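You operate a simulated robot arm through the tools that you are given. There is no shell and no other tool.

The job below is to be done with a simulated two-armed robot. You get a single attempt, and the scene is never put back.

TASK
Turn the tube to its mark, then fill it with 50 ml.
Fine: the tube in the cup by the yellow post; switch on; turn the yellow mark knob till the lamp on the yellow post lights; one step takes the tube under the nozzle; leave the switch and knobs as you set them.

The check looks at the end state, three seconds after you hand in, the way a careful person would. Anything else that was tipped, shoved, dropped, spilled or broken makes it a failure.

THE ROBOT
Two 7-joint arms with fingered hands on one trunk that stands fixed in place. Base frame: the origin is at the foot of the trunk, x ahead of it, y to its left, z up. Units: m, degrees, N and s.
The left shoulder is at [0.024, 0.092, 1.336], the right one opposite. Each reaches about 0.575 m from its shoulder. Payload 2.1 kg a hand.
Tool frame (each hand has its own): the origin (TCP) lies between the finger pads and is the grasp point; the fingertips stand 0.02 m ahead of it; z points along the fingers, y is the line along which they close. The gripper opens to 0.068 m; its body begins 0.023 m behind the TCP. The gripper is a hand of 5 fingers: y runs from the thumb to the fingers, the wrist lies at [-0.01, -0.079, -0.131] in the tool frame.
Orientation is that of the tool frame in the base frame, as [roll, pitch, yaw] about the fixed x, y, z axes, in that order (R = Rz(yaw) Ry(pitch) Rx(roll)). With the fingers straight down and the wrist toward the robot, the tool's x, y and z point along [0, 1, 0], [1, 0, 0] and [0, 0, -1] of the base frame.

THE INTERFACE
- The arms move only by the tool play_rows. It takes "left_increments", "right_increments" or both (then of equal length, played together; a hand with none holds still); each is a list of rows, each a list of 2 entries, a list of its own where there are three numbers: the shift along the tool's x, y, z in units of 30 mm (1.0 is 30 mm), then the turn, a rotation vector about the tool's x, y, z in units of 5 degrees (1.0 is 5 degrees). In form: [[[dx, dy, dz], [ax, ay, az]], ...]. A call has 1 to 20 rows; each row shifts and turns the commanded pose from where the row before left it, along the tool's axes as they then stand. A call with a number of a shift or a turn outside -1 to 1 is refused whole. Each row takes 0.2 s and may step no farther than 0.05 m and 8.6 degrees from the row before; otherwise, the whole call is refused. Where a pose cannot be reached the arm comes as near as it can. A force on the tool above 40 N (or 10 N above the force at the start of the call, whichever is more), or a blocked arm, ends the call early, and 0.2 s more pass. In this call time passes only in rows, and 0.2 s behind the last. It gives the time, the measured TCP pose, the force on the tool (base axes), the opening and the grip force at its end, in the units of the frame above (readings bear some noise), with the torque about the TCP (base axes, N m) and any sound that the robot's microphone picked up.
- Cameras (640 x 400 px; columns grow to the right, rows downward): "scene" is now at [0.1018, -0.0346, 1.502]; the picture's right is [-0.36, -0.93, 0.00], its down [-0.42, 0.16, -0.89] and it looks along [0.83, -0.32, -0.45] (base axes); focal length 214 px, centre (320, 200). "left" rides on the left gripper at [-0.054, -0.058, -0.072] in its tool frame; the picture's right is [-0.57, -0.39, 0.73], its down [0.73, -0.64, 0.23] and it looks along [0.38, 0.66, 0.65] (tool axes); focal length 226 px, centre (320, 200). "right" rides on the right gripper at [0.054, -0.058, -0.072] in its tool frame; the picture's right is [-0.57, 0.39, -0.73], its down [-0.73, -0.64, 0.23] and it looks along [-0.38, 0.66, 0.65] (tool axes); focal length 226 px, centre (320, 200). There is no depth. A picture from a camera that has moved, and an enlarged one, comes with that camera's place and axes in the base frame and with its lens.
- capture(camera): a new picture of that camera. It takes no simulated time.
- raise_lower(by): moves the trunk up (or, below 0, down) by that many m; the arms and the scene camera ride with it, the base frame stays. It gives what a move gives, with no picture.
- set_fingers(index, middle, ring, little, thumb_bend, thumb_turn, hand): sets how far each is bent, from 0 (flat) to 1 (curled in); at 0.3 the hand is open as for a grip, at 0.7 the pads meet at the TCP. One left out holds its place. A second passes; each finger stops where it meets its share of the squeeze, and holds until it gets a number again. It is the only way to open and close the hand. It gives what a move gives, with no picture; readings hold the bend of each and the force on index, middle, ring, little, thumb and palm. thumb_turn goes from beside the hand (0) to across from the fingers (1), as for a grip.
- pan_tilt(pan, tilt): turns the head with the scene camera to pan (to the left, within 86 degrees either way) and tilt (down, from -29 to 69), counted from straight ahead of the robot (the tilt from the chest, where the trunk bows). It gives what a move gives.
- enlarge(camera, box): a new picture of the part [left, top, right, bottom] of that camera's present view, enlarged. It takes no simulated time.
- close_job(): hands the job in; it is judged then, once.

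Nothing tells you positions but the pictures and the camera data. Unless the task says otherwise, let go and move clear before handing in.

The tools are called after "Request:" as name(argument=value, ...) on one line, values as JSON. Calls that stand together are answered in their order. play_rows: Moves the arms, as the interface text tells. Its arguments: {"type":"object","properties":{"left_increments":{"type":"array","items":{"type":"array"}},"right_increments":{"type":"array","items":{"type":"array"}}},"required":[]} The other tools are called the same way: raise_lower (by) moves the trunk up or down; set_fingers (index, middle, ring, little, thumb_bend, thumb_turn, hand) moves the fingers one by one; pan_tilt (pan, tilt) turns the head that bears the scene camera; capture (camera) takes a picture; enlarge (camera, box) takes an enlarged picture of a part of a camera's view; close_job () hands the job in.

At the start:

```text
clock: 0.0
left_position: [0.3752, -0.0236, 1.4674]
left_tool_rot: [180.0, 0.0, 90.0]
left_wrist_force: [1.1, -0.3, -0.6]
left_torque: [0.01, 0.01, -0.02]
left_grip_width: 0.0677
left_gripper_force: 0.1
left_shape: jaw
left_bend: [0.3, 0.3, 0.3, 0.3, 0.3, 0.98]
left_finger forces: [0.1, 0.0, 0.0, 0.0, 0.0, 0.0]
right_position: [0.2622, -0.3211, 1.4531]
right_tool_rot: [179.9, 0.0, 89.9]
right_wrist_force: [-0.2, 0.1, -0.4]
right_torque: [0.01, -0.01, -0.02]
right_grip_width: 0.0676
right_gripper_force: 0.1
right_shape: jaw
right_bend: [0.3, 0.3, 0.3, 0.3, 0.3, 0.98]
right_finger forces: [0.0, 0.0, 0.0, 0.0, 0.0, 0.1]
trunk travel left (down, up): [-0.575, 0.329]
head pan, tilt (commanded): [-20.9, 26.7]
```

scene: 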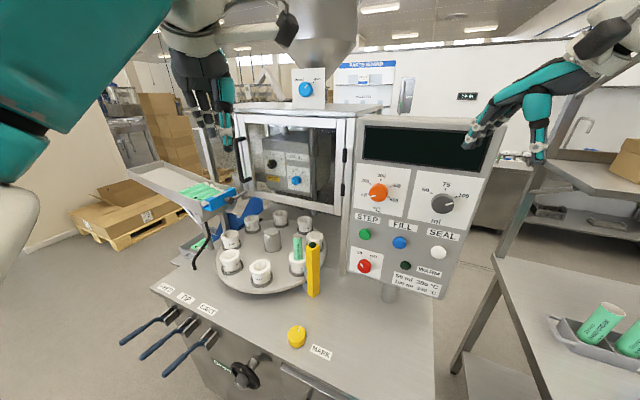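
right: 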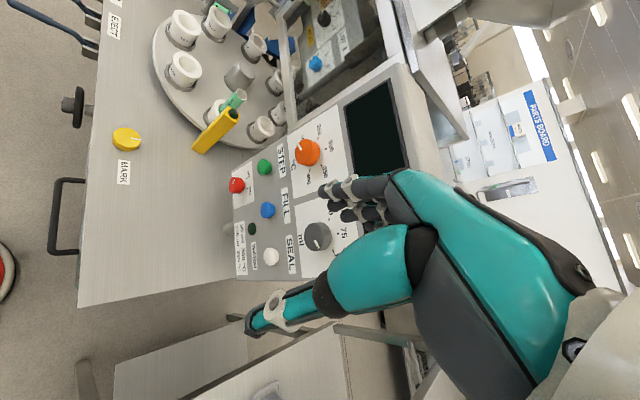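
left: 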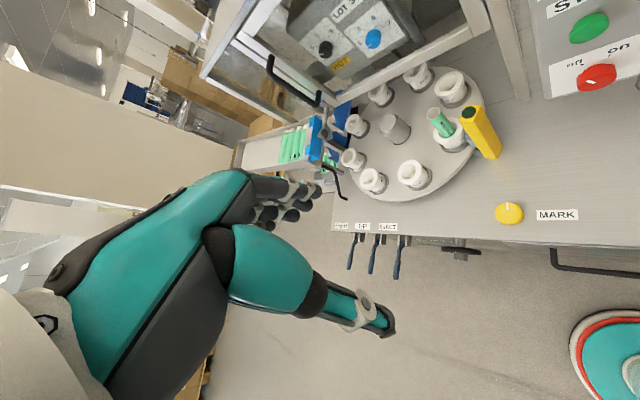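

I see a filling machine: a rotary table of cups with one green tube in the cup by the yellow post, a panel on the right with a red switch, an orange temperature knob, a grey ml knob, and STEP/FILL/SEAL buttons, and a yellow MARK knob in front. I'll look closer at each of these before moving.

Request:
enlarge(camera="scene", box=[340, 110, 500, 310])

Request:
enlarge(camera="scene", box=[180, 180, 360, 370])

Request:
enlarge(camera="right", box=[90, 60, 390, 290])

Request:
enlarge(camera="left", box=[330, 0, 640, 290])

Request:
enlarge(camera="scene", box=[230, 40, 390, 210])

```text
2.00 times, centred on (420, 210) of scene
camera zoom: at [0.1018, -0.0346, 1.502], right [-0.36, -0.93, 0.0], down [-0.42, 0.16, -0.89], along [0.83, -0.32, -0.45], focal length 429 px, centre (120, 180)
```

zoom: 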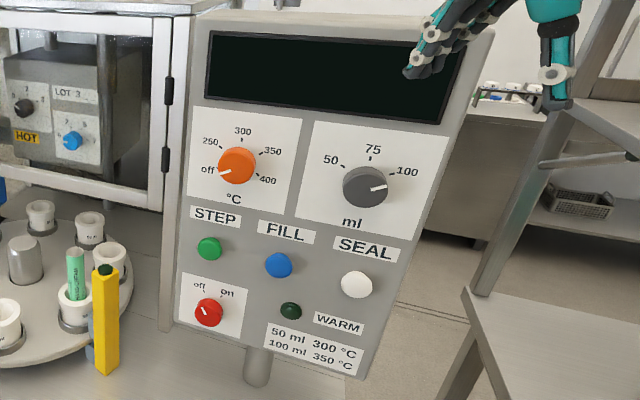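

```text
2.11 times, centred on (270, 275) of scene
camera zoom: at [0.1018, -0.0346, 1.502], right [-0.36, -0.93, 0.0], down [-0.42, 0.16, -0.89], along [0.83, -0.32, -0.45], focal length 452 px, centre (425, 42)
```

zoom: 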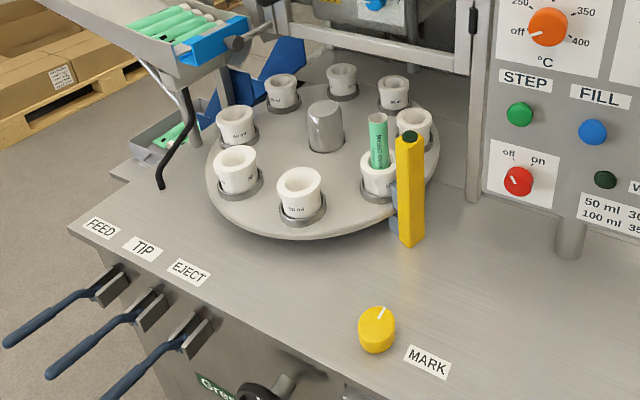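

```text
1.74 times, centred on (240, 175) of right
camera zoom: at [0.204, -0.266, 1.5242], right [0.39, -0.57, 0.73], down [-0.64, -0.73, -0.23], along [0.66, -0.38, -0.65], focal length 393 px, centre (459, 244)
```

zoom: 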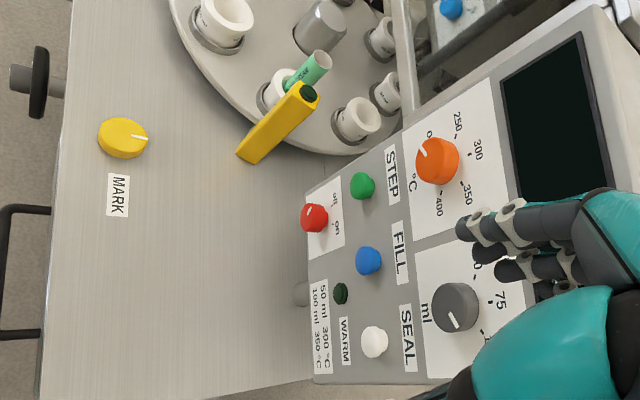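

```text
1.38 times, centred on (485, 145) of left
camera zoom: at [0.3173, -0.0773, 1.5388], right [-0.39, -0.57, -0.73], down [-0.64, 0.73, -0.23], along [0.66, 0.38, -0.65], focal length 312 px, centre (92, 276)
```

zoom: 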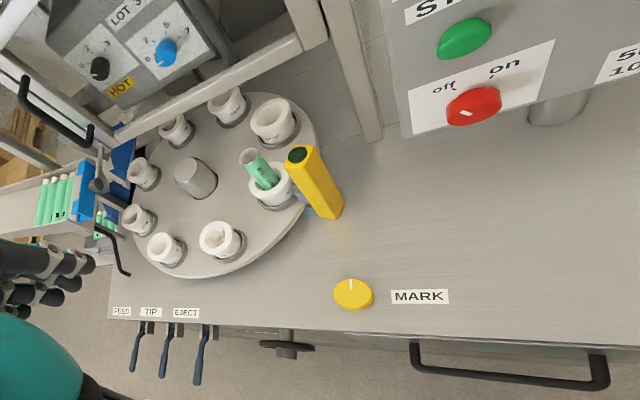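

```text
2.35 times, centred on (310, 125) of scene
camera zoom: at [0.1018, -0.0346, 1.502], right [-0.36, -0.93, 0.0], down [-0.42, 0.16, -0.89], along [0.83, -0.32, -0.45], focal length 505 px, centre (344, 376)
```

zoom: 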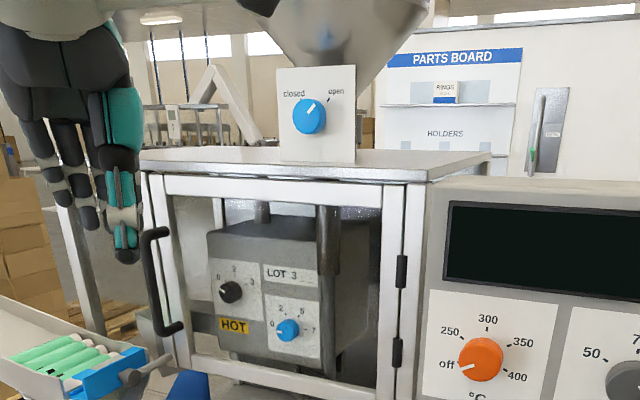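

The panel looks vertical and turned about 45° toward me. The yellow knob is near [0.469, -0.105, 0.883]. Next I'll check the hopper valve, the tube and post, and the ml dial more closely.

Request:
enlarge(camera="scene", box=[285, 60, 335, 110])

Request:
enlarge(camera="scene", box=[280, 220, 340, 300])

Request:
enlarge(camera="scene", box=[410, 170, 490, 225])

Request:
enlarge(camera="left", box=[410, 80, 530, 240])

Request:
enlarge(camera="scene", box=[350, 220, 450, 300])

```text
8.00 times, centred on (310, 85) of scene
camera zoom: at [0.1018, -0.0346, 1.502], right [-0.36, -0.93, 0.0], down [-0.42, 0.16, -0.89], along [0.83, -0.32, -0.45], focal length 1716 px, centre (400, 1120)
```

zoom: 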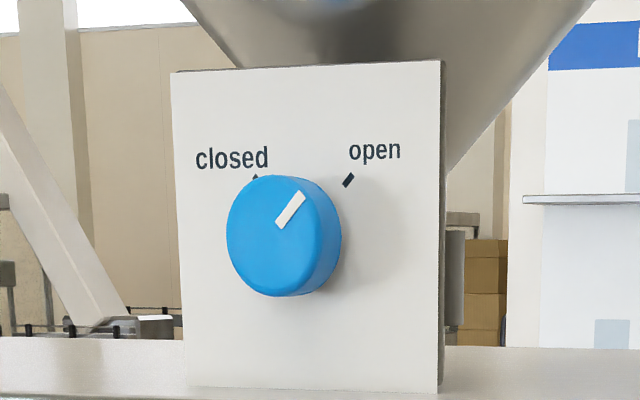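

```text
5.00 times, centred on (310, 260) of scene
camera zoom: at [0.1018, -0.0346, 1.502], right [-0.36, -0.93, 0.0], down [-0.42, 0.16, -0.89], along [0.83, -0.32, -0.45], focal length 1072 px, centre (370, -100)
```

zoom: 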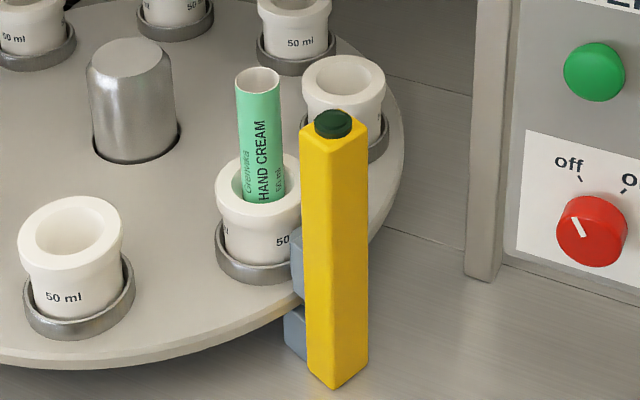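

```text
7.27 times, centred on (450, 198) of scene
camera zoom: at [0.1018, -0.0346, 1.502], right [-0.36, -0.93, 0.0], down [-0.42, 0.16, -0.89], along [0.83, -0.32, -0.45], focal length 1560 px, centre (-626, 218)
```

zoom: 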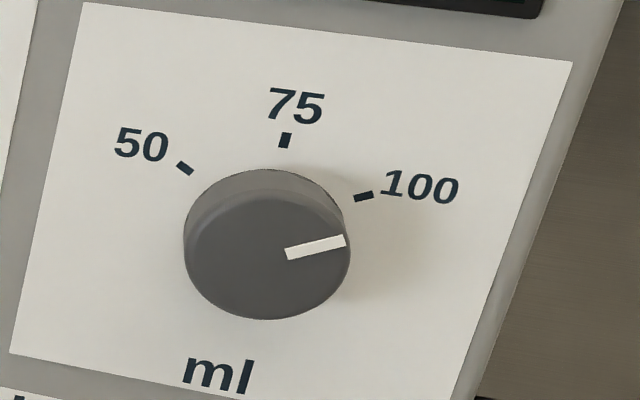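

```text
2.50 times, centred on (470, 160) of left
camera zoom: at [0.3173, -0.0773, 1.5388], right [-0.39, -0.57, -0.73], down [-0.64, 0.73, -0.23], along [0.66, 0.38, -0.65], focal length 565 px, centre (-55, 300)
```

zoom: 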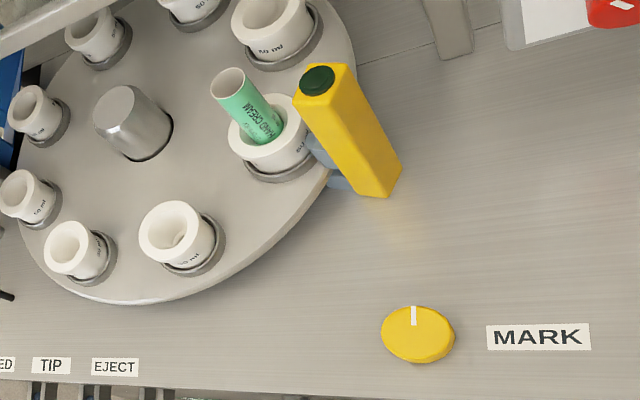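

```text
5.00 times, centred on (400, 260) of scene
camera zoom: at [0.1018, -0.0346, 1.502], right [-0.36, -0.93, 0.0], down [-0.42, 0.16, -0.89], along [0.83, -0.32, -0.45], focal length 1072 px, centre (-80, -100)
```

zoom: 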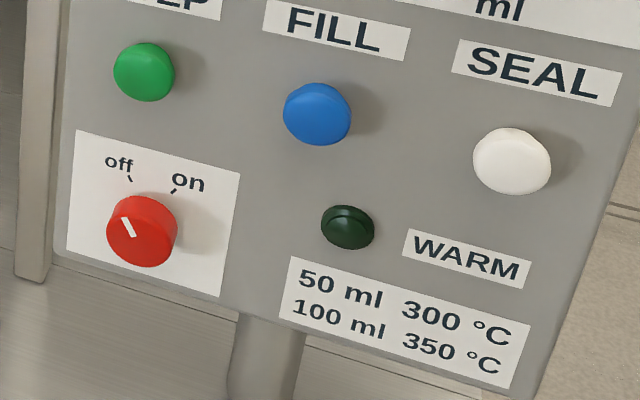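

The hopper valve is already open, the ml dial points at 100, the switch is off and the lamp is dark. The machine faces me at about 45°, with its front-right corner near my right arm. Before I lower the trunk I'll check where my arms and elbows are.

Request:
pan_tilt(pan=-75, tilt=40)

Request:
capture(camera="scene")

Request:
pan_tilt(pan=40, tilt=45)

Request:
capture(camera="scene")

Request:
pan_tilt(pan=-20, tilt=65)

Request:
capture(camera="scene")

```text
clock: 1.2
left_position: [0.3753, -0.0231, 1.465]
left_tool_rot: [-180.0, 0.0, 90.0]
left_wrist_force: [0.4, 0.3, 0.6]
left_torque: [0.02, -0.02, -0.02]
left_grip_width: 0.0678
left_gripper_force: 0.2
left_shape: jaw
left_bend: [0.3, 0.3, 0.3, 0.3, 0.3, 0.98]
left_finger forces: [0.1, 0.1, 0.0, 0.1, 0.0, 0.1]
right_position: [0.2622, -0.3205, 1.4518]
right_tool_rot: [179.9, 0.0, 90.0]
right_wrist_force: [-0.3, 0.1, 0.2]
right_torque: [0.0, -0.02, 0.03]
right_grip_width: 0.0677
right_gripper_force: 0.1
right_shape: jaw
right_bend: [0.3, 0.3, 0.3, 0.3, 0.3, 0.98]
right_finger forces: [0.0, 0.0, 0.1, 0.0, 0.1, 0.0]
trunk travel left (down, up): [-0.575, 0.329]
head pan, tilt (commanded): [-75.0, 40.0]
```

```text
taken
camera scene: at [0.0382, -0.084, 1.4813], right [-0.97, -0.26, 0.0], down [-0.17, 0.62, -0.77], along [0.2, -0.74, -0.64], focal length 214 px, centre (320, 200)
```

scene: 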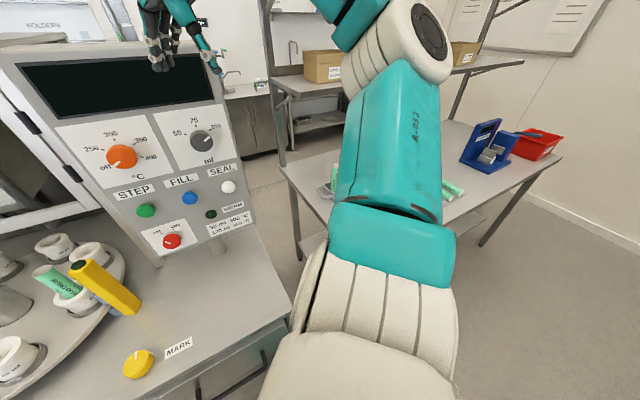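

```text
clock: 3.2
left_position: [0.3749, -0.0238, 1.4668]
left_tool_rot: [-179.9, 0.0, 90.1]
left_wrist_force: [0.5, -0.5, -0.3]
left_torque: [0.03, 0.0, -0.01]
left_grip_width: 0.0677
left_gripper_force: 0.0
left_shape: jaw
left_bend: [0.3, 0.3, 0.3, 0.3, 0.3, 0.98]
left_finger forces: [0.0, 0.0, 0.0, 0.1, 0.0, 0.1]
right_position: [0.261, -0.3207, 1.452]
right_tool_rot: [179.9, 0.1, 89.9]
right_wrist_force: [-0.3, 0.4, -0.3]
right_torque: [0.01, 0.01, 0.04]
right_grip_width: 0.0678
right_gripper_force: 0.0
right_shape: jaw
right_bend: [0.3, 0.3, 0.3, 0.3, 0.3, 0.98]
right_finger forces: [0.0, 0.0, 0.0, 0.0, 0.0, 0.0]
trunk travel left (down, up): [-0.575, 0.329]
head pan, tilt (commanded): [40.0, 45.0]
```

```text
taken
camera scene: at [0.0785, 0.0504, 1.4741], right [0.64, -0.77, 0.0], down [-0.54, -0.45, -0.71], along [0.54, 0.45, -0.71], focal length 214 px, centre (320, 200)
```

scene: 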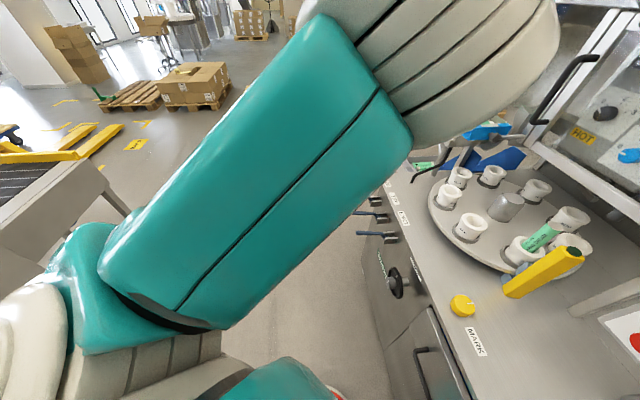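

```text
clock: 4.5
left_position: [0.3743, -0.0232, 1.4657]
left_tool_rot: [180.0, -0.1, 90.1]
left_wrist_force: [0.1, 0.4, 0.9]
left_torque: [-0.03, 0.01, 0.0]
left_grip_width: 0.0675
left_gripper_force: 0.0
left_shape: jaw
left_bend: [0.3, 0.3, 0.3, 0.3, 0.3, 0.98]
left_finger forces: [0.1, 0.0, 0.0, 0.0, 0.1, 0.0]
right_position: [0.2614, -0.3213, 1.451]
right_tool_rot: [-180.0, 0.0, 90.0]
right_wrist_force: [0.6, -0.5, 0.8]
right_torque: [0.04, -0.03, 0.02]
right_grip_width: 0.0674
right_gripper_force: 0.1
right_shape: jaw
right_bend: [0.3, 0.3, 0.3, 0.3, 0.3, 0.98]
right_finger forces: [0.1, 0.0, 0.0, 0.1, 0.0, 0.0]
trunk travel left (down, up): [-0.575, 0.329]
head pan, tilt (commanded): [-20.0, 65.0]
```

```text
taken
camera scene: at [0.0732, -0.0226, 1.449], right [-0.34, -0.94, 0.0], down [-0.85, 0.31, -0.42], along [0.4, -0.14, -0.91], focal length 214 px, centre (320, 200)
```

scene: 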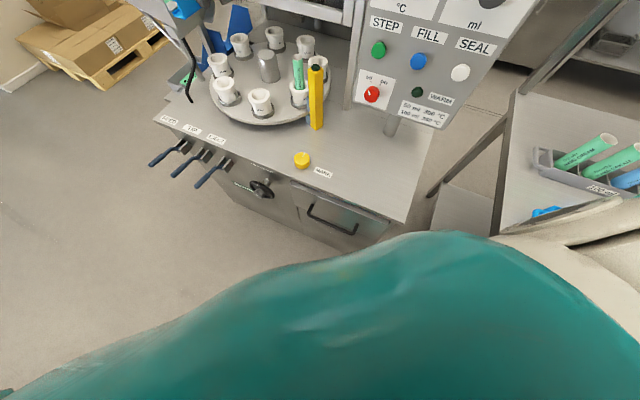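

Both elbows are at about shoulder height or above, so lowering the trunk is safe. I'll lower it 0.2 m and look at the machine again.

Request:
raise_lower(by=-0.2)

Request:
pan_tilt(pan=-35, tilt=20)

Request:
capture(camera="scene")

Request:
capture(camera="right")

```text
clock: 6.6
left_position: [0.3745, -0.0247, 1.2666]
left_tool_rot: [179.8, 0.0, 90.0]
left_wrist_force: [-0.6, -0.8, 0.8]
left_torque: [-0.03, -0.03, -0.02]
left_grip_width: 0.0678
left_gripper_force: 0.0
left_shape: jaw
left_bend: [0.3, 0.3, 0.3, 0.3, 0.3, 0.98]
left_finger forces: [0.0, 0.0, 0.1, 0.1, 0.1, 0.0]
right_position: [0.2612, -0.319, 1.2516]
right_tool_rot: [-180.0, 0.0, 90.1]
right_wrist_force: [0.2, 0.2, 0.3]
right_torque: [0.01, 0.0, 0.01]
right_grip_width: 0.0675
right_gripper_force: 0.1
right_shape: jaw
right_bend: [0.3, 0.3, 0.3, 0.3, 0.3, 0.98]
right_finger forces: [0.0, 0.0, 0.0, 0.0, 0.0, 0.0]
trunk travel left (down, up): [-0.375, 0.529]
head pan, tilt (commanded): [-20.0, 65.0]
```

```text
clock: 7.8
left_position: [0.3748, -0.0235, 1.2649]
left_tool_rot: [180.0, -0.1, 90.0]
left_wrist_force: [-0.2, 0.9, -0.2]
left_torque: [-0.01, 0.03, -0.01]
left_grip_width: 0.0678
left_gripper_force: 0.1
left_shape: jaw
left_bend: [0.3, 0.3, 0.3, 0.3, 0.3, 0.98]
left_finger forces: [0.0, 0.1, 0.0, 0.1, 0.0, 0.0]
right_position: [0.2618, -0.321, 1.252]
right_tool_rot: [180.0, 0.0, 90.0]
right_wrist_force: [0.0, -0.5, -0.8]
right_torque: [0.02, 0.02, 0.01]
right_grip_width: 0.0678
right_gripper_force: 0.1
right_shape: jaw
right_bend: [0.3, 0.3, 0.3, 0.3, 0.3, 0.98]
right_finger forces: [0.0, 0.1, 0.0, 0.1, 0.0, 0.1]
trunk travel left (down, up): [-0.375, 0.529]
head pan, tilt (commanded): [-35.0, 20.0]
```

```text
taken
camera scene: at [0.1094, -0.0552, 1.3118], right [-0.57, -0.82, 0.0], down [-0.28, 0.2, -0.94], along [0.77, -0.54, -0.34], focal length 214 px, centre (320, 200)
```

scene: 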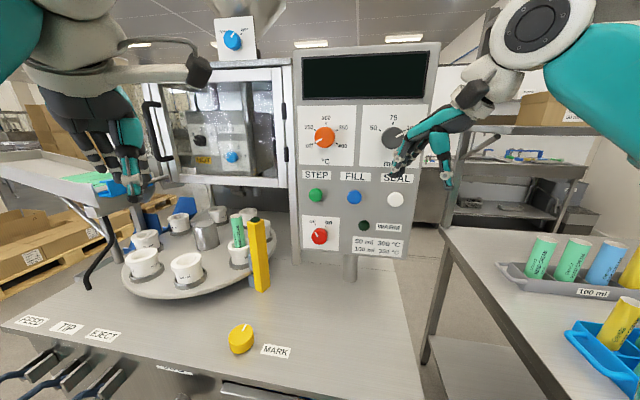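

```text
taken
camera right: at [0.204, -0.266, 1.3242], right [0.39, -0.57, 0.73], down [-0.64, -0.73, -0.23], along [0.66, -0.38, -0.65], focal length 226 px, centre (320, 200)
```

right: 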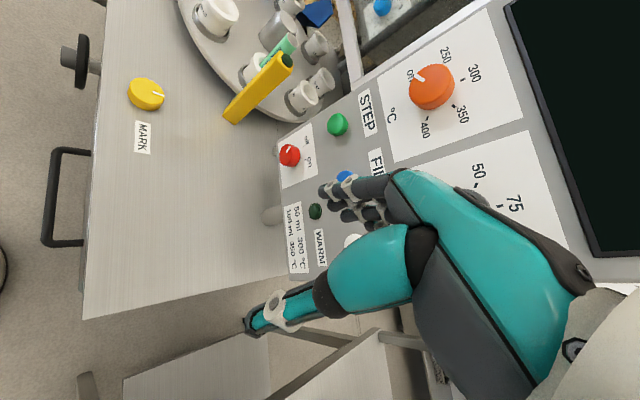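

The machine is clear from here and the positions agree across views: ml knob ≈ [0.387, -0.429, 1.286], red switch ≈ [0.509, -0.333, 1.034], STEP ≈ [0.522, -0.333, 1.142], FILL ≈ [0.458, -0.397, 1.141]. I'll turn the right hand to point straight at the panel, staying well in front of it.

Request:
play_rows(right_increments=[[[0, 0, 0], [0, 0, 1]], [[0, 0, 0], [0, 0, 1]], [[0, 0, 0], [0, 0, 1]], [[0, 0, 0], [0, 0, 1]], [[0, 0, 0], [0, 0, 1]], [[0, 0, 0], [0, 0, 1]], [[0, 0, 0], [0, 0, 1]], [[0, 0, 0], [0, 0, 1]], [[0, 0, 0], [0, 0, 1]], [[0, 0, 0], [-1, 0, 0]], [[0, 0, 0], [-1, 0, 0]], [[0, 0, 0], [-1, 0, 0]], [[0, 0, 0], [-1, 0, 0]], [[0, 0, 0], [-1, 0, 0]], [[0, 0, 0], [-1, 0, 0]], [[0, 0, 0], [-1, 0, 0]], [[0, 0, 0], [-1, 0, 0]], [[0, 0, 0], [-1, 0, 0]]])

Request:
capture(camera="scene")

Request:
capture(camera="right")

```text
clock: 11.6
left_position: [0.3744, -0.0237, 1.2661]
left_tool_rot: [180.0, 0.0, 90.0]
left_wrist_force: [0.5, 0.4, -0.2]
left_torque: [-0.01, -0.03, -0.01]
left_grip_width: 0.0677
left_gripper_force: 0.0
left_shape: jaw
left_bend: [0.3, 0.3, 0.3, 0.3, 0.3, 0.98]
left_finger forces: [0.0, 0.0, 0.0, 0.1, 0.0, 0.0]
right_position: [0.2612, -0.321, 1.2524]
right_tool_rot: [134.9, 0.0, 45.1]
right_wrist_force: [-0.5, -0.6, -0.1]
right_torque: [0.01, -0.01, 0.01]
right_grip_width: 0.0677
right_gripper_force: 0.0
right_shape: jaw
right_bend: [0.3, 0.3, 0.3, 0.3, 0.3, 0.98]
right_finger forces: [0.1, 0.0, 0.0, 0.0, 0.0, 0.0]
trunk travel left (down, up): [-0.375, 0.529]
head pan, tilt (commanded): [-35.0, 20.0]
```

```text
taken
camera scene: at [0.1094, -0.0553, 1.3119], right [-0.57, -0.82, 0.0], down [-0.28, 0.2, -0.94], along [0.77, -0.54, -0.34], focal length 214 px, centre (320, 200)
```

scene: 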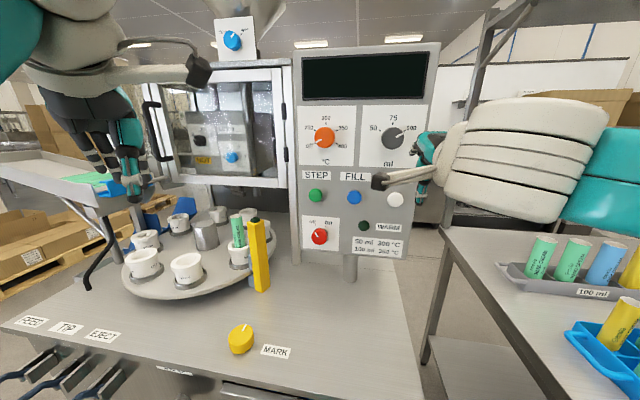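

```text
taken
camera right: at [0.2356, -0.2167, 1.2618], right [-0.57, -0.23, 0.79], down [-0.72, -0.31, -0.62], along [0.39, -0.92, 0.01], focal length 226 px, centre (320, 200)
```

right: 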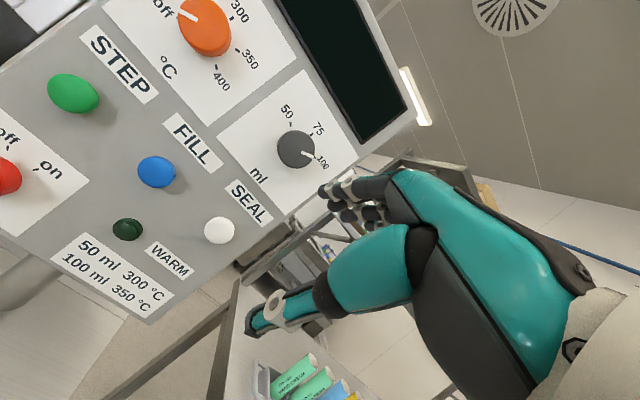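

The pose tracks well, and the hand is now halfway up, pointing 45° down. I'll finish the pitch so the fingers point straight at the panel.

Request:
play_rows(right_increments=[[[0, 0, 0], [-1, 0, 0]], [[0, 0, 0], [-1, 0, 0]], [[0, 0, 0], [-1, 0, 0]], [[0, 0, 0], [-1, 0, 0]], [[0, 0, 0], [-1, 0, 0]], [[0, 0, 0], [-1, 0, 0]], [[0, 0, 0], [-1, 0, 0]], [[0, 0, 0], [-1, 0, 0]], [[0, 0, 0], [-1, 0, 0]]])

Request:
capture(camera="scene")

Request:
capture(camera="right")

```text
clock: 13.6
left_position: [0.375, -0.0239, 1.2664]
left_tool_rot: [179.9, 0.0, 89.9]
left_wrist_force: [-0.2, 0.4, 0.3]
left_torque: [-0.04, 0.02, 0.03]
left_grip_width: 0.0679
left_gripper_force: 0.1
left_shape: jaw
left_bend: [0.3, 0.3, 0.3, 0.3, 0.3, 0.98]
left_finger forces: [0.1, 0.1, 0.0, 0.0, 0.1, 0.1]
right_position: [0.278, -0.3317, 1.2671]
right_tool_rot: [89.9, 0.1, 45.1]
right_wrist_force: [0.5, -0.1, -0.1]
right_torque: [0.0, -0.04, -0.04]
right_grip_width: 0.0679
right_gripper_force: 0.0
right_shape: jaw
right_bend: [0.3, 0.3, 0.3, 0.3, 0.3, 0.98]
right_finger forces: [0.1, 0.1, 0.0, 0.0, 0.1, 0.1]
right hand out of reach, approached as far as the arm can: row 3, 4, 5, 6
trunk travel left (down, up): [-0.375, 0.529]
head pan, tilt (commanded): [-35.0, 20.0]
```

```text
taken
camera scene: at [0.1094, -0.0553, 1.3119], right [-0.57, -0.82, 0.0], down [-0.28, 0.2, -0.94], along [0.77, -0.54, -0.34], focal length 214 px, centre (320, 200)
```

scene: 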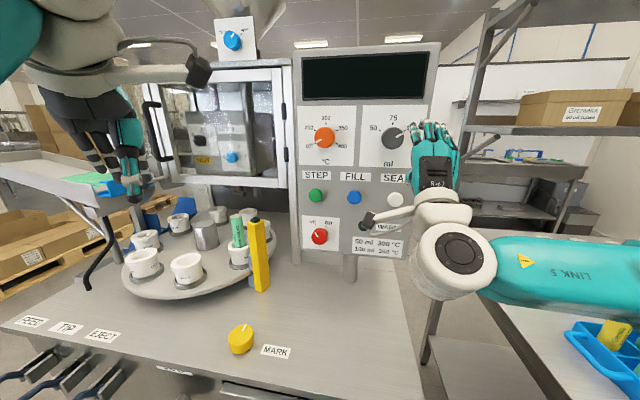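

```text
taken
camera right: at [0.2674, -0.2421, 1.209], right [-0.92, 0.11, 0.39], down [-0.36, -0.68, -0.64], along [0.19, -0.72, 0.66], focal length 226 px, centre (320, 200)
```

right: 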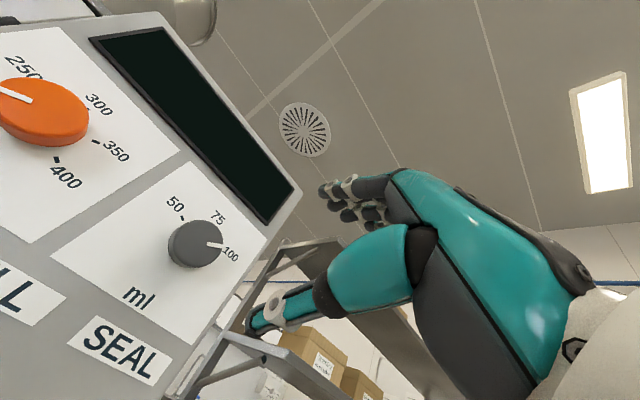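

The hand now points straight at the panel. I'll check the finger and thumb layout relative to the TCP before going to the ml knob.

Request:
enlarge(camera="scene", box=[370, 90, 490, 240])

Request:
enlarge(camera="right", box=[140, 160, 440, 350])

```text
2.67 times, centred on (430, 165) of scene
camera zoom: at [0.1094, -0.0553, 1.3119], right [-0.57, -0.82, 0.0], down [-0.28, 0.2, -0.94], along [0.77, -0.54, -0.34], focal length 572 px, centre (27, 293)
```

zoom: 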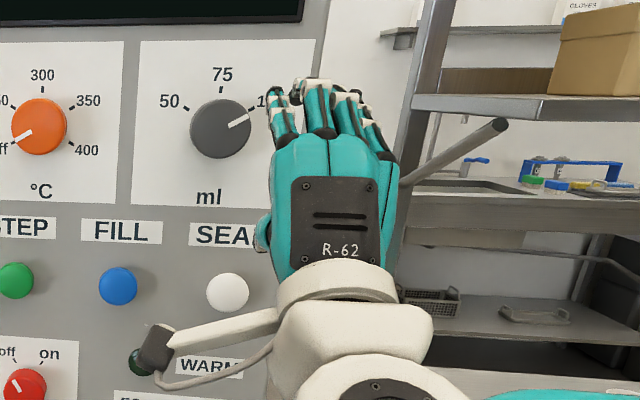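

```text
2.11 times, centred on (290, 255) of right
camera zoom: at [0.2674, -0.2421, 1.209], right [-0.92, 0.11, 0.39], down [-0.36, -0.68, -0.64], along [0.19, -0.72, 0.66], focal length 476 px, centre (383, 84)
```

zoom: 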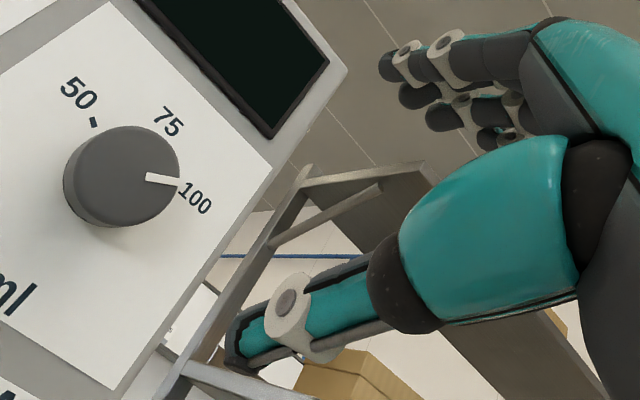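

The thumb opposes the index and middle fingers, and my improved estimate puts the ml knob face near [0.402, -0.442, 1.279]. I'll line up about 5 cm in front of it and turn the wrist clockwise to see how far it goes.

Request:
play_rows(right_increments=[[[0.17, 0.2, 0.6], [0, 0, 0]], [[0.17, 0.2, 0.7], [0, 0, 0]], [[0, 0, 0.7], [0, 0, 0]], [[0, 0, 0.7], [0, 0, 0]], [[0, 0, 0.6], [0, 0, 0]], [[0, 0, 0], [0, 0, 1]], [[0, 0, 0], [0, 0, 1]], [[0, 0, 0], [0, 0, 1]], [[0, 0, 0], [0, 0, 1]], [[0, 0, 0], [0, 0, 1]], [[0, 0, 0], [0, 0, 1]], [[0, 0, 0], [0, 0, 1]], [[0, 0, 0], [0, 0, 1]]])

Request:
capture(camera="scene")

Request:
capture(camera="right")

```text
clock: 16.4
left_position: [0.3745, -0.0244, 1.2676]
left_tool_rot: [-179.9, 0.0, 90.0]
left_wrist_force: [0.2, -0.3, -0.8]
left_torque: [0.0, 0.0, -0.02]
left_grip_width: 0.0678
left_gripper_force: 0.0
left_shape: jaw
left_bend: [0.3, 0.3, 0.3, 0.3, 0.3, 0.98]
left_finger forces: [0.0, 0.0, 0.1, 0.1, 0.0, 0.0]
right_position: [0.3551, -0.3944, 1.279]
right_tool_rot: [90.0, -40.0, 45.1]
right_wrist_force: [0.4, -0.6, 0.0]
right_torque: [-0.03, 0.0, 0.02]
right_grip_width: 0.0677
right_gripper_force: 0.0
right_shape: jaw
right_bend: [0.3, 0.3, 0.3, 0.3, 0.3, 0.98]
right_finger forces: [0.0, 0.1, 0.0, 0.1, 0.0, 0.0]
trunk travel left (down, up): [-0.375, 0.529]
head pan, tilt (commanded): [-35.0, 20.0]
```

```text
taken
camera scene: at [0.1095, -0.0552, 1.3119], right [-0.57, -0.82, 0.0], down [-0.28, 0.2, -0.94], along [0.77, -0.54, -0.34], focal length 214 px, centre (320, 200)
```

scene: 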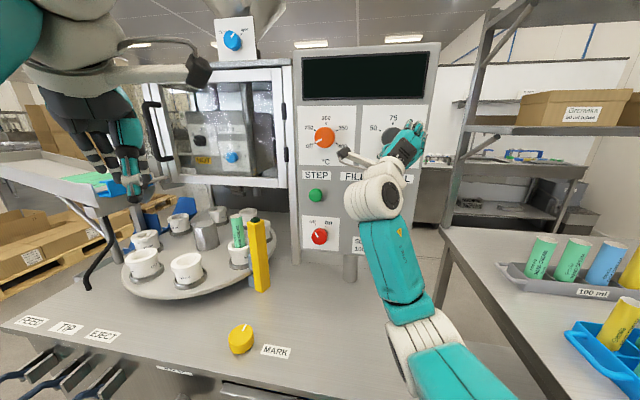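

```text
taken
camera right: at [0.362, -0.2868, 1.2696], right [-1.0, 0.03, -0.07], down [0.06, -0.27, -0.96], along [-0.05, -0.96, 0.27], focal length 226 px, centre (320, 200)
```

right: 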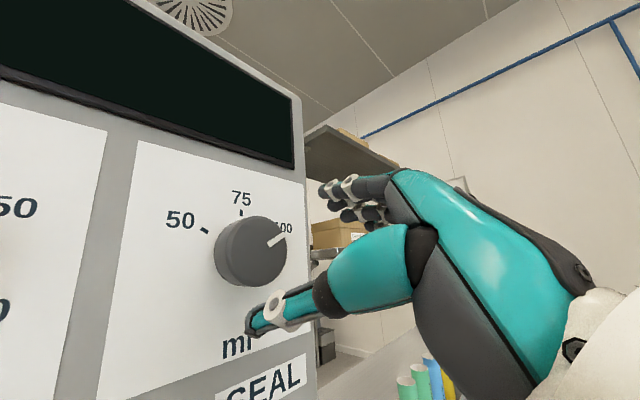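

Alignment looks good: the ml knob sits on the projected tool axis and the wrist took +40° without trouble. I'll zoom in to confirm.

Request:
enlarge(camera="right", box=[140, 170, 360, 350])

Request:
enlarge(camera="scene", box=[330, 90, 450, 220])

```text
2.22 times, centred on (250, 260) of right
camera zoom: at [0.362, -0.2868, 1.2696], right [-1.0, 0.03, -0.07], down [0.06, -0.27, -0.96], along [-0.05, -0.96, 0.27], focal length 502 px, centre (476, 67)
```

zoom: 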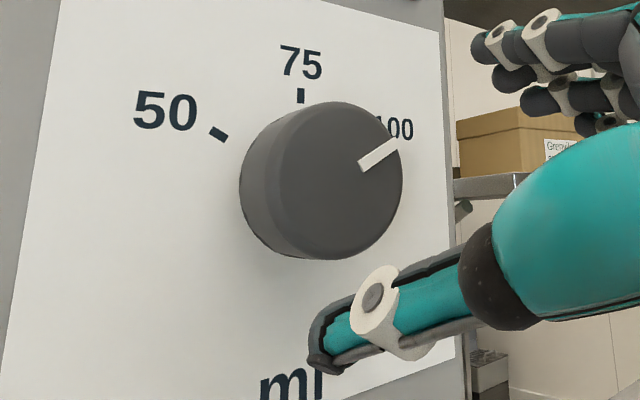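

```text
3.08 times, centred on (390, 155) of scene
camera zoom: at [0.1095, -0.0552, 1.3119], right [-0.57, -0.82, 0.0], down [-0.28, 0.2, -0.94], along [0.77, -0.54, -0.34], focal length 660 px, centre (105, 338)
```

zoom: 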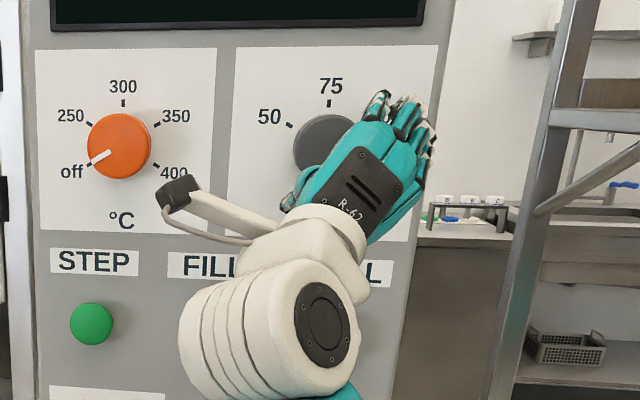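

The knob axis matches the tool axis, with the knob face about 57 mm ahead of the TCP. I'll rotate another 20° clockwise so that I start from +60°.

Request:
play_rows(right_increments=[[[0, 0, 0], [0, 0, 1]], [[0, 0, 0], [0, 0, 1]], [[0, 0, 0], [0, 0, 1]], [[0, 0, 0], [0, 0, 1]]])

Request:
capture(camera="scene")

Request:
capture(camera="right")

```text
clock: 17.4
left_position: [0.3744, -0.0247, 1.2668]
left_tool_rot: [180.0, -0.1, 90.0]
left_wrist_force: [-0.3, 0.3, 0.3]
left_torque: [0.01, 0.06, 0.02]
left_grip_width: 0.0678
left_gripper_force: 0.1
left_shape: jaw
left_bend: [0.3, 0.3, 0.3, 0.3, 0.3, 0.98]
left_finger forces: [0.0, 0.0, 0.0, 0.0, 0.0, 0.0]
right_position: [0.3569, -0.3931, 1.2797]
right_tool_rot: [90.0, -60.2, 45.2]
right_wrist_force: [0.0, -1.0, -0.2]
right_torque: [-0.01, 0.03, 0.02]
right_grip_width: 0.0678
right_gripper_force: 0.0
right_shape: jaw
right_bend: [0.3, 0.3, 0.3, 0.3, 0.3, 0.98]
right_finger forces: [0.0, 0.0, 0.0, 0.0, 0.1, 0.1]
trunk travel left (down, up): [-0.375, 0.529]
head pan, tilt (commanded): [-35.0, 20.0]
```

```text
taken
camera scene: at [0.1095, -0.0552, 1.3119], right [-0.57, -0.82, 0.0], down [-0.28, 0.2, -0.94], along [0.77, -0.54, -0.34], focal length 214 px, centre (320, 200)
```

scene: 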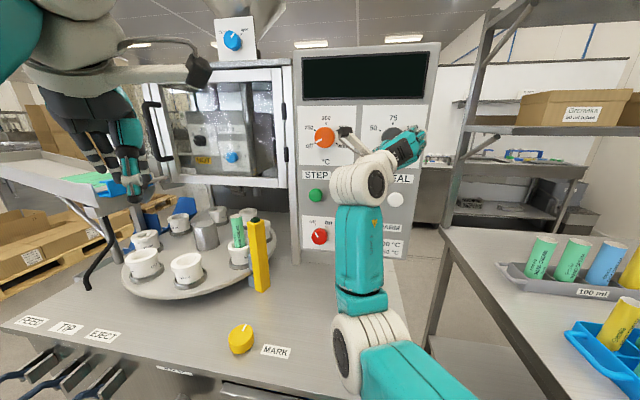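

```text
taken
camera right: at [0.3612, -0.2878, 1.2972], right [-0.95, 0.08, -0.3], down [0.3, -0.03, -0.95], along [-0.08, -1.0, 0.0], focal length 226 px, centre (320, 200)
```

right: 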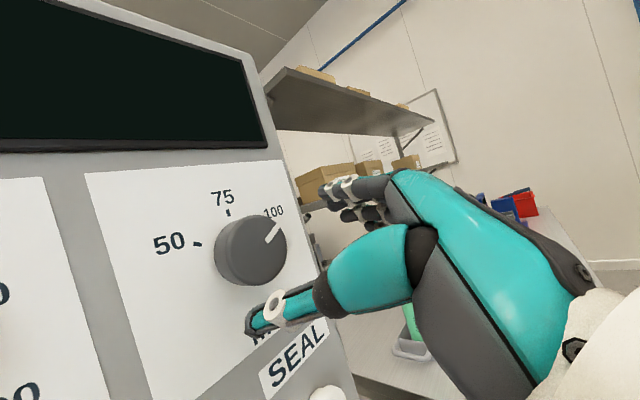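

+60° is reached and the knob is still centred on the tool axis. I'll advance 50 mm so the thumb and fingers straddle the knob without touching the panel.

Request:
play_rows(right_increments=[[[0, 0, 0.4], [0, 0, 0]], [[0, 0, 0.4], [0, 0, 0]], [[0, 0, 0.4], [0, 0, 0]], [[0, 0, 0.3], [0, 0, 0]], [[0, 0, 0.17], [0, 0, 0]]])

Request:
capture(camera="right")

Request:
enlarge(camera="scene", box=[330, 90, 450, 220])

```text
clock: 18.6
left_position: [0.375, -0.0235, 1.2664]
left_tool_rot: [-180.0, 0.0, 90.0]
left_wrist_force: [0.5, 0.0, 0.2]
left_torque: [-0.01, 0.01, 0.0]
left_grip_width: 0.0676
left_gripper_force: 0.1
left_shape: jaw
left_bend: [0.3, 0.3, 0.3, 0.3, 0.3, 0.98]
left_finger forces: [0.0, 0.0, 0.1, 0.1, 0.0, 0.0]
right_position: [0.3916, -0.4285, 1.2782]
right_tool_rot: [90.1, -60.0, 44.9]
right_wrist_force: [0.1, -0.9, 0.3]
right_torque: [0.02, -0.01, -0.03]
right_grip_width: 0.0676
right_gripper_force: 0.1
right_shape: jaw
right_bend: [0.3, 0.3, 0.3, 0.3, 0.3, 0.98]
right_finger forces: [0.0, 0.0, 0.1, 0.0, 0.0, 0.1]
trunk travel left (down, up): [-0.375, 0.529]
head pan, tilt (commanded): [-35.0, 20.0]
```

```text
taken
camera right: at [0.3962, -0.3232, 1.2975], right [-0.95, 0.08, -0.3], down [0.3, -0.03, -0.95], along [-0.08, -1.0, 0.01], focal length 226 px, centre (320, 200)
```

right: 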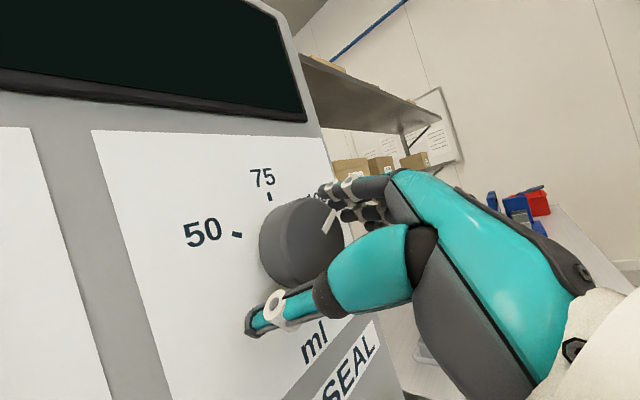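

```text
3.08 times, centred on (390, 155) of scene
camera zoom: at [0.1096, -0.0552, 1.3119], right [-0.57, -0.82, 0.0], down [-0.28, 0.2, -0.94], along [0.77, -0.54, -0.34], focal length 660 px, centre (105, 338)
```

zoom: 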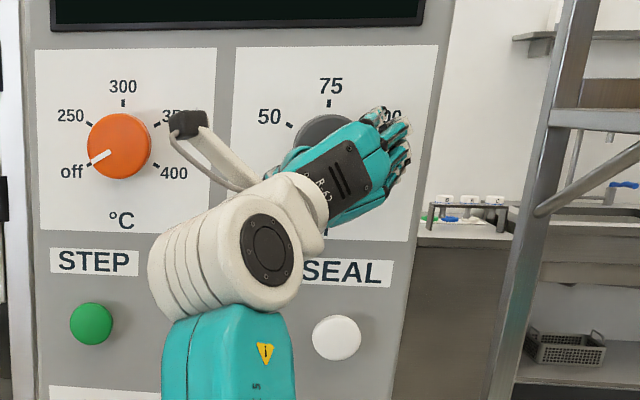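

The knob is between the thumb and fingers with no contact force. I'll close the index, middle and thumb on it.

Request:
set_fingers(hand="right", index=0.7, middle=0.7, thumb_bend=0.7)

Request:
capture(camera="right")

Request:
enlarge(camera="scene", box=[330, 90, 450, 220])

```text
clock: 19.6
left_position: [0.3738, -0.0242, 1.2673]
left_tool_rot: [180.0, 0.1, 90.0]
left_wrist_force: [-0.3, 0.4, -0.9]
left_torque: [0.02, 0.04, 0.0]
left_grip_width: 0.0676
left_gripper_force: 0.1
left_shape: jaw
left_bend: [0.3, 0.3, 0.3, 0.3, 0.3, 0.98]
left_finger forces: [0.1, 0.0, 0.0, 0.0, 0.1, 0.0]
right_position: [0.3895, -0.4287, 1.2793]
right_tool_rot: [89.7, -60.1, 45.3]
right_wrist_force: [-5.0, -5.2, 5.4]
right_torque: [-0.13, -0.02, -0.16]
right_grip_width: 0.0326
right_gripper_force: 12.4
right_shape: fingers
right_bend: [0.49, 0.54, 0.3, 0.3, 0.46, 0.97]
right_finger forces: [8.8, 7.8, 0.0, 0.1, 7.8, 0.0]
trunk travel left (down, up): [-0.375, 0.529]
head pan, tilt (commanded): [-35.0, 20.0]
```

```text
taken
camera right: at [0.3944, -0.324, 1.2979], right [-0.95, 0.08, -0.3], down [0.3, -0.03, -0.95], along [-0.08, -1.0, 0.0], focal length 226 px, centre (320, 200)
```

right: 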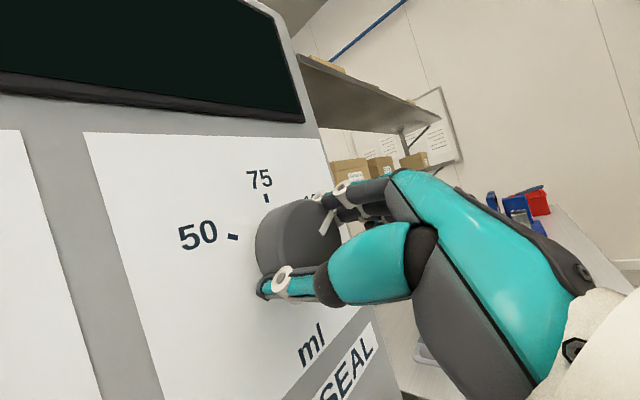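

```text
3.08 times, centred on (390, 155) of scene
camera zoom: at [0.1081, -0.0559, 1.312], right [-0.57, -0.82, 0.0], down [-0.28, 0.2, -0.94], along [0.77, -0.54, -0.34], focal length 660 px, centre (105, 338)
```

zoom: 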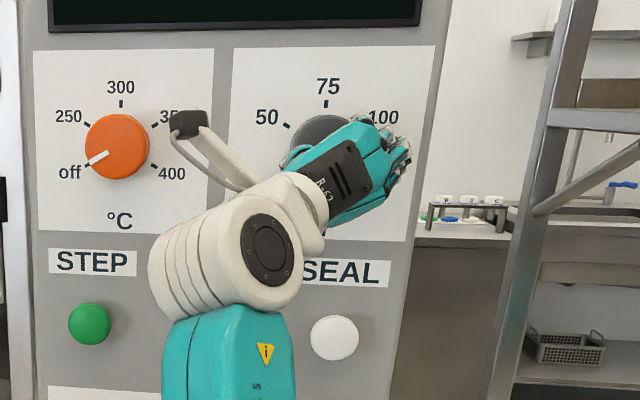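

The knob is gripped at about 8 N per finger. I'll turn it counterclockwise 30° and check that it follows.

Request:
play_rows(right_increments=[[[0, 0, 0], [0, 0, -0.8]], [[0, 0, 0], [0, 0, -0.8]], [[0, 0, 0], [0, 0, -0.8]], [[0, 0, 0], [0, 0, -0.8]], [[0, 0, 0], [0, 0, -0.8]], [[0, 0, 0], [0, 0, -0.8]], [[0, 0, 0], [0, 0, -0.8]], [[0, 0, 0], [0, 0, -0.4]]])

Request:
capture(camera="right")

Request:
enlarge(camera="scene", box=[330, 90, 450, 220])

```text
clock: 21.4
left_position: [0.3727, -0.0241, 1.2675]
left_tool_rot: [180.0, -0.1, 90.1]
left_wrist_force: [0.1, 0.4, -0.2]
left_torque: [0.01, -0.05, 0.0]
left_grip_width: 0.0675
left_gripper_force: 0.1
left_shape: jaw
left_bend: [0.3, 0.3, 0.3, 0.3, 0.3, 0.98]
left_finger forces: [0.0, 0.1, 0.0, 0.0, 0.0, 0.1]
right_position: [0.3891, -0.4301, 1.2799]
right_tool_rot: [89.9, -29.9, 45.0]
right_wrist_force: [-6.1, -5.1, 7.0]
right_torque: [-0.11, -0.09, -0.15]
right_grip_width: 0.0325
right_gripper_force: 12.8
right_shape: fingers
right_bend: [0.49, 0.54, 0.3, 0.3, 0.46, 0.96]
right_finger forces: [8.5, 8.7, 0.0, 0.0, 7.6, 0.1]
trunk travel left (down, up): [-0.375, 0.529]
head pan, tilt (commanded): [-35.0, 20.0]
```

```text
taken
camera right: at [0.3937, -0.3247, 1.2566], right [-1.0, 0.03, 0.05], down [-0.06, -0.39, -0.92], along [-0.01, -0.92, 0.39], focal length 226 px, centre (320, 200)
```

right: 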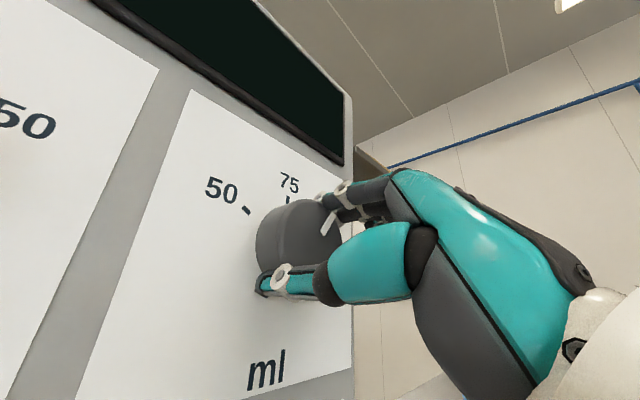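

```text
3.08 times, centred on (390, 155) of scene
camera zoom: at [0.1078, -0.0556, 1.312], right [-0.57, -0.82, 0.0], down [-0.28, 0.2, -0.94], along [0.77, -0.54, -0.34], focal length 660 px, centre (105, 338)
```

zoom: 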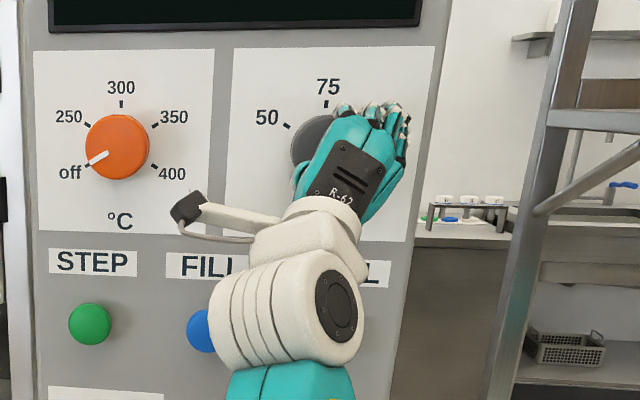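

The pointer stays fixed relative to the fingers, so the knob is turning with the hand. I'll continue another 80° counterclockwise.

Request:
play_rows(right_increments=[[[0, 0, 0], [0, 0, -0.8]], [[0, 0, 0], [0, 0, -0.8]], [[0, 0, 0], [0, 0, -0.8]], [[0, 0, 0], [0, 0, -0.8]], [[0, 0, 0], [0, 0, -0.8]], [[0, 0, 0], [0, 0, -0.8]], [[0, 0, 0], [0, 0, -0.8]], [[0, 0, 0], [0, 0, -0.8]], [[0, 0, 0], [0, 0, -0.8]], [[0, 0, 0], [0, 0, -0.8]], [[0, 0, 0], [0, 0, -0.8]], [[0, 0, 0], [0, 0, -0.8]], [[0, 0, 0], [0, 0, -0.8]], [[0, 0, 0], [0, 0, -0.8]], [[0, 0, 0], [0, 0, -0.8]], [[0, 0, 0], [0, 0, -0.8]], [[0, 0, 0], [0, 0, -0.8]], [[0, 0, 0], [0, 0, -0.8]], [[0, 0, 0], [0, 0, -0.8]], [[0, 0, 0], [0, 0, -0.8]]])

Request:
capture(camera="right")

Request:
enlarge(camera="scene", box=[330, 90, 450, 220])

```text
clock: 25.6
left_position: [0.3756, -0.0225, 1.2677]
left_tool_rot: [179.9, 0.0, 90.1]
left_wrist_force: [-0.3, -0.2, -0.1]
left_torque: [0.02, -0.02, -0.02]
left_grip_width: 0.068
left_gripper_force: 0.2
left_shape: jaw
left_bend: [0.3, 0.3, 0.3, 0.3, 0.3, 0.98]
left_finger forces: [0.1, 0.0, 0.1, 0.0, 0.1, 0.1]
right_position: [0.3904, -0.4286, 1.2808]
right_tool_rot: [90.0, 50.1, 45.1]
right_wrist_force: [0.0, 3.0, 7.5]
right_torque: [-0.09, -0.1, 0.04]
right_grip_width: 0.032
right_gripper_force: 12.3
right_shape: fingers
right_bend: [0.5, 0.55, 0.3, 0.3, 0.45, 0.97]
right_finger forces: [7.3, 7.9, 0.0, 0.1, 8.7, 0.0]
trunk travel left (down, up): [-0.375, 0.529]
head pan, tilt (commanded): [-35.0, 20.0]
```

```text
taken
camera right: at [0.334, -0.3844, 1.2006], right [-0.56, 0.47, 0.68], down [-0.52, -0.84, 0.15], along [0.65, -0.27, 0.72], focal length 226 px, centre (320, 200)
```

right: 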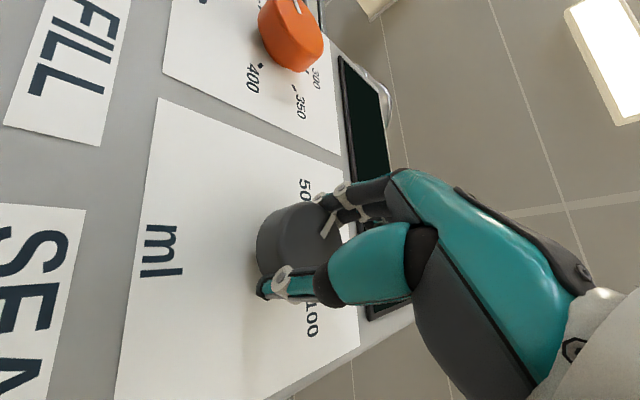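

```text
3.08 times, centred on (390, 155) of scene
camera zoom: at [0.109, -0.054, 1.312], right [-0.57, -0.82, 0.0], down [-0.28, 0.2, -0.94], along [0.77, -0.54, -0.34], focal length 660 px, centre (105, 338)
```

zoom: 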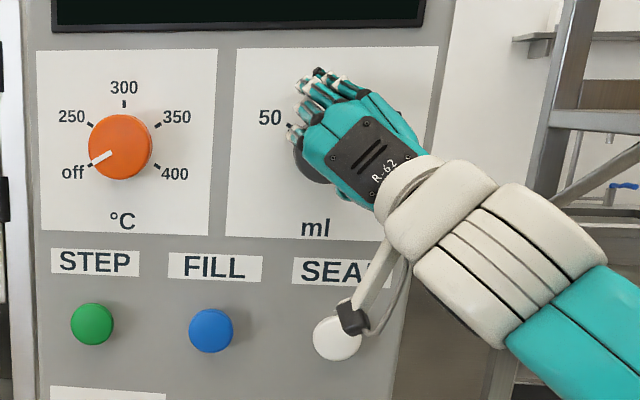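

The hand is now at −50°, so the pointer should be about 10° short of the 50 tick. I'll zoom in to check.

Request:
enlarge(camera="right", box=[220, 140, 380, 330])

Request:
enlarge(camera="scene", box=[365, 100, 425, 160])

```text
2.11 times, centred on (300, 235) of right
camera zoom: at [0.334, -0.3844, 1.2006], right [-0.56, 0.47, 0.68], down [-0.52, -0.84, 0.15], along [0.65, -0.27, 0.72], focal length 476 px, centre (362, 126)
```

zoom: 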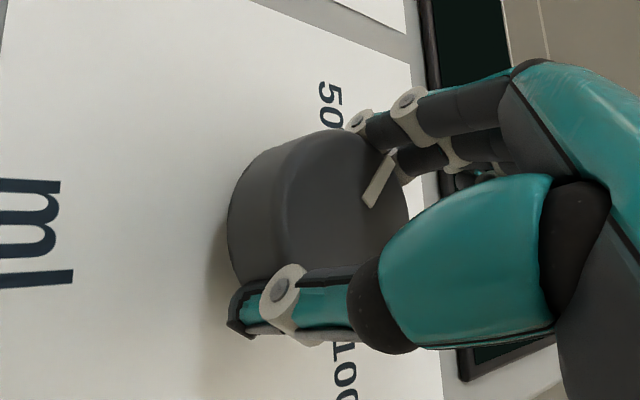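

```text
6.67 times, centred on (395, 130) of scene
camera zoom: at [0.109, -0.054, 1.312], right [-0.57, -0.82, 0.0], down [-0.28, 0.2, -0.94], along [0.77, -0.54, -0.34], focal length 1430 px, centre (-180, 667)
```

zoom: 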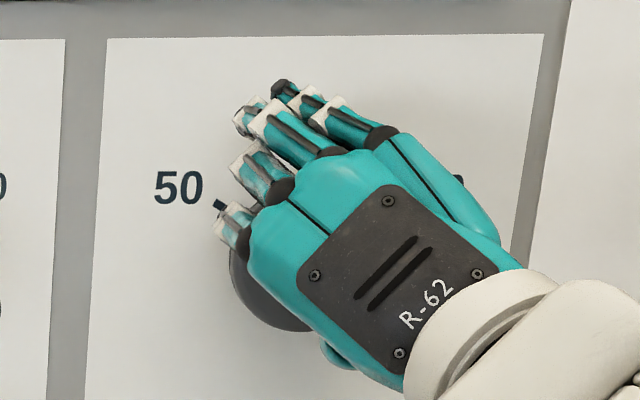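

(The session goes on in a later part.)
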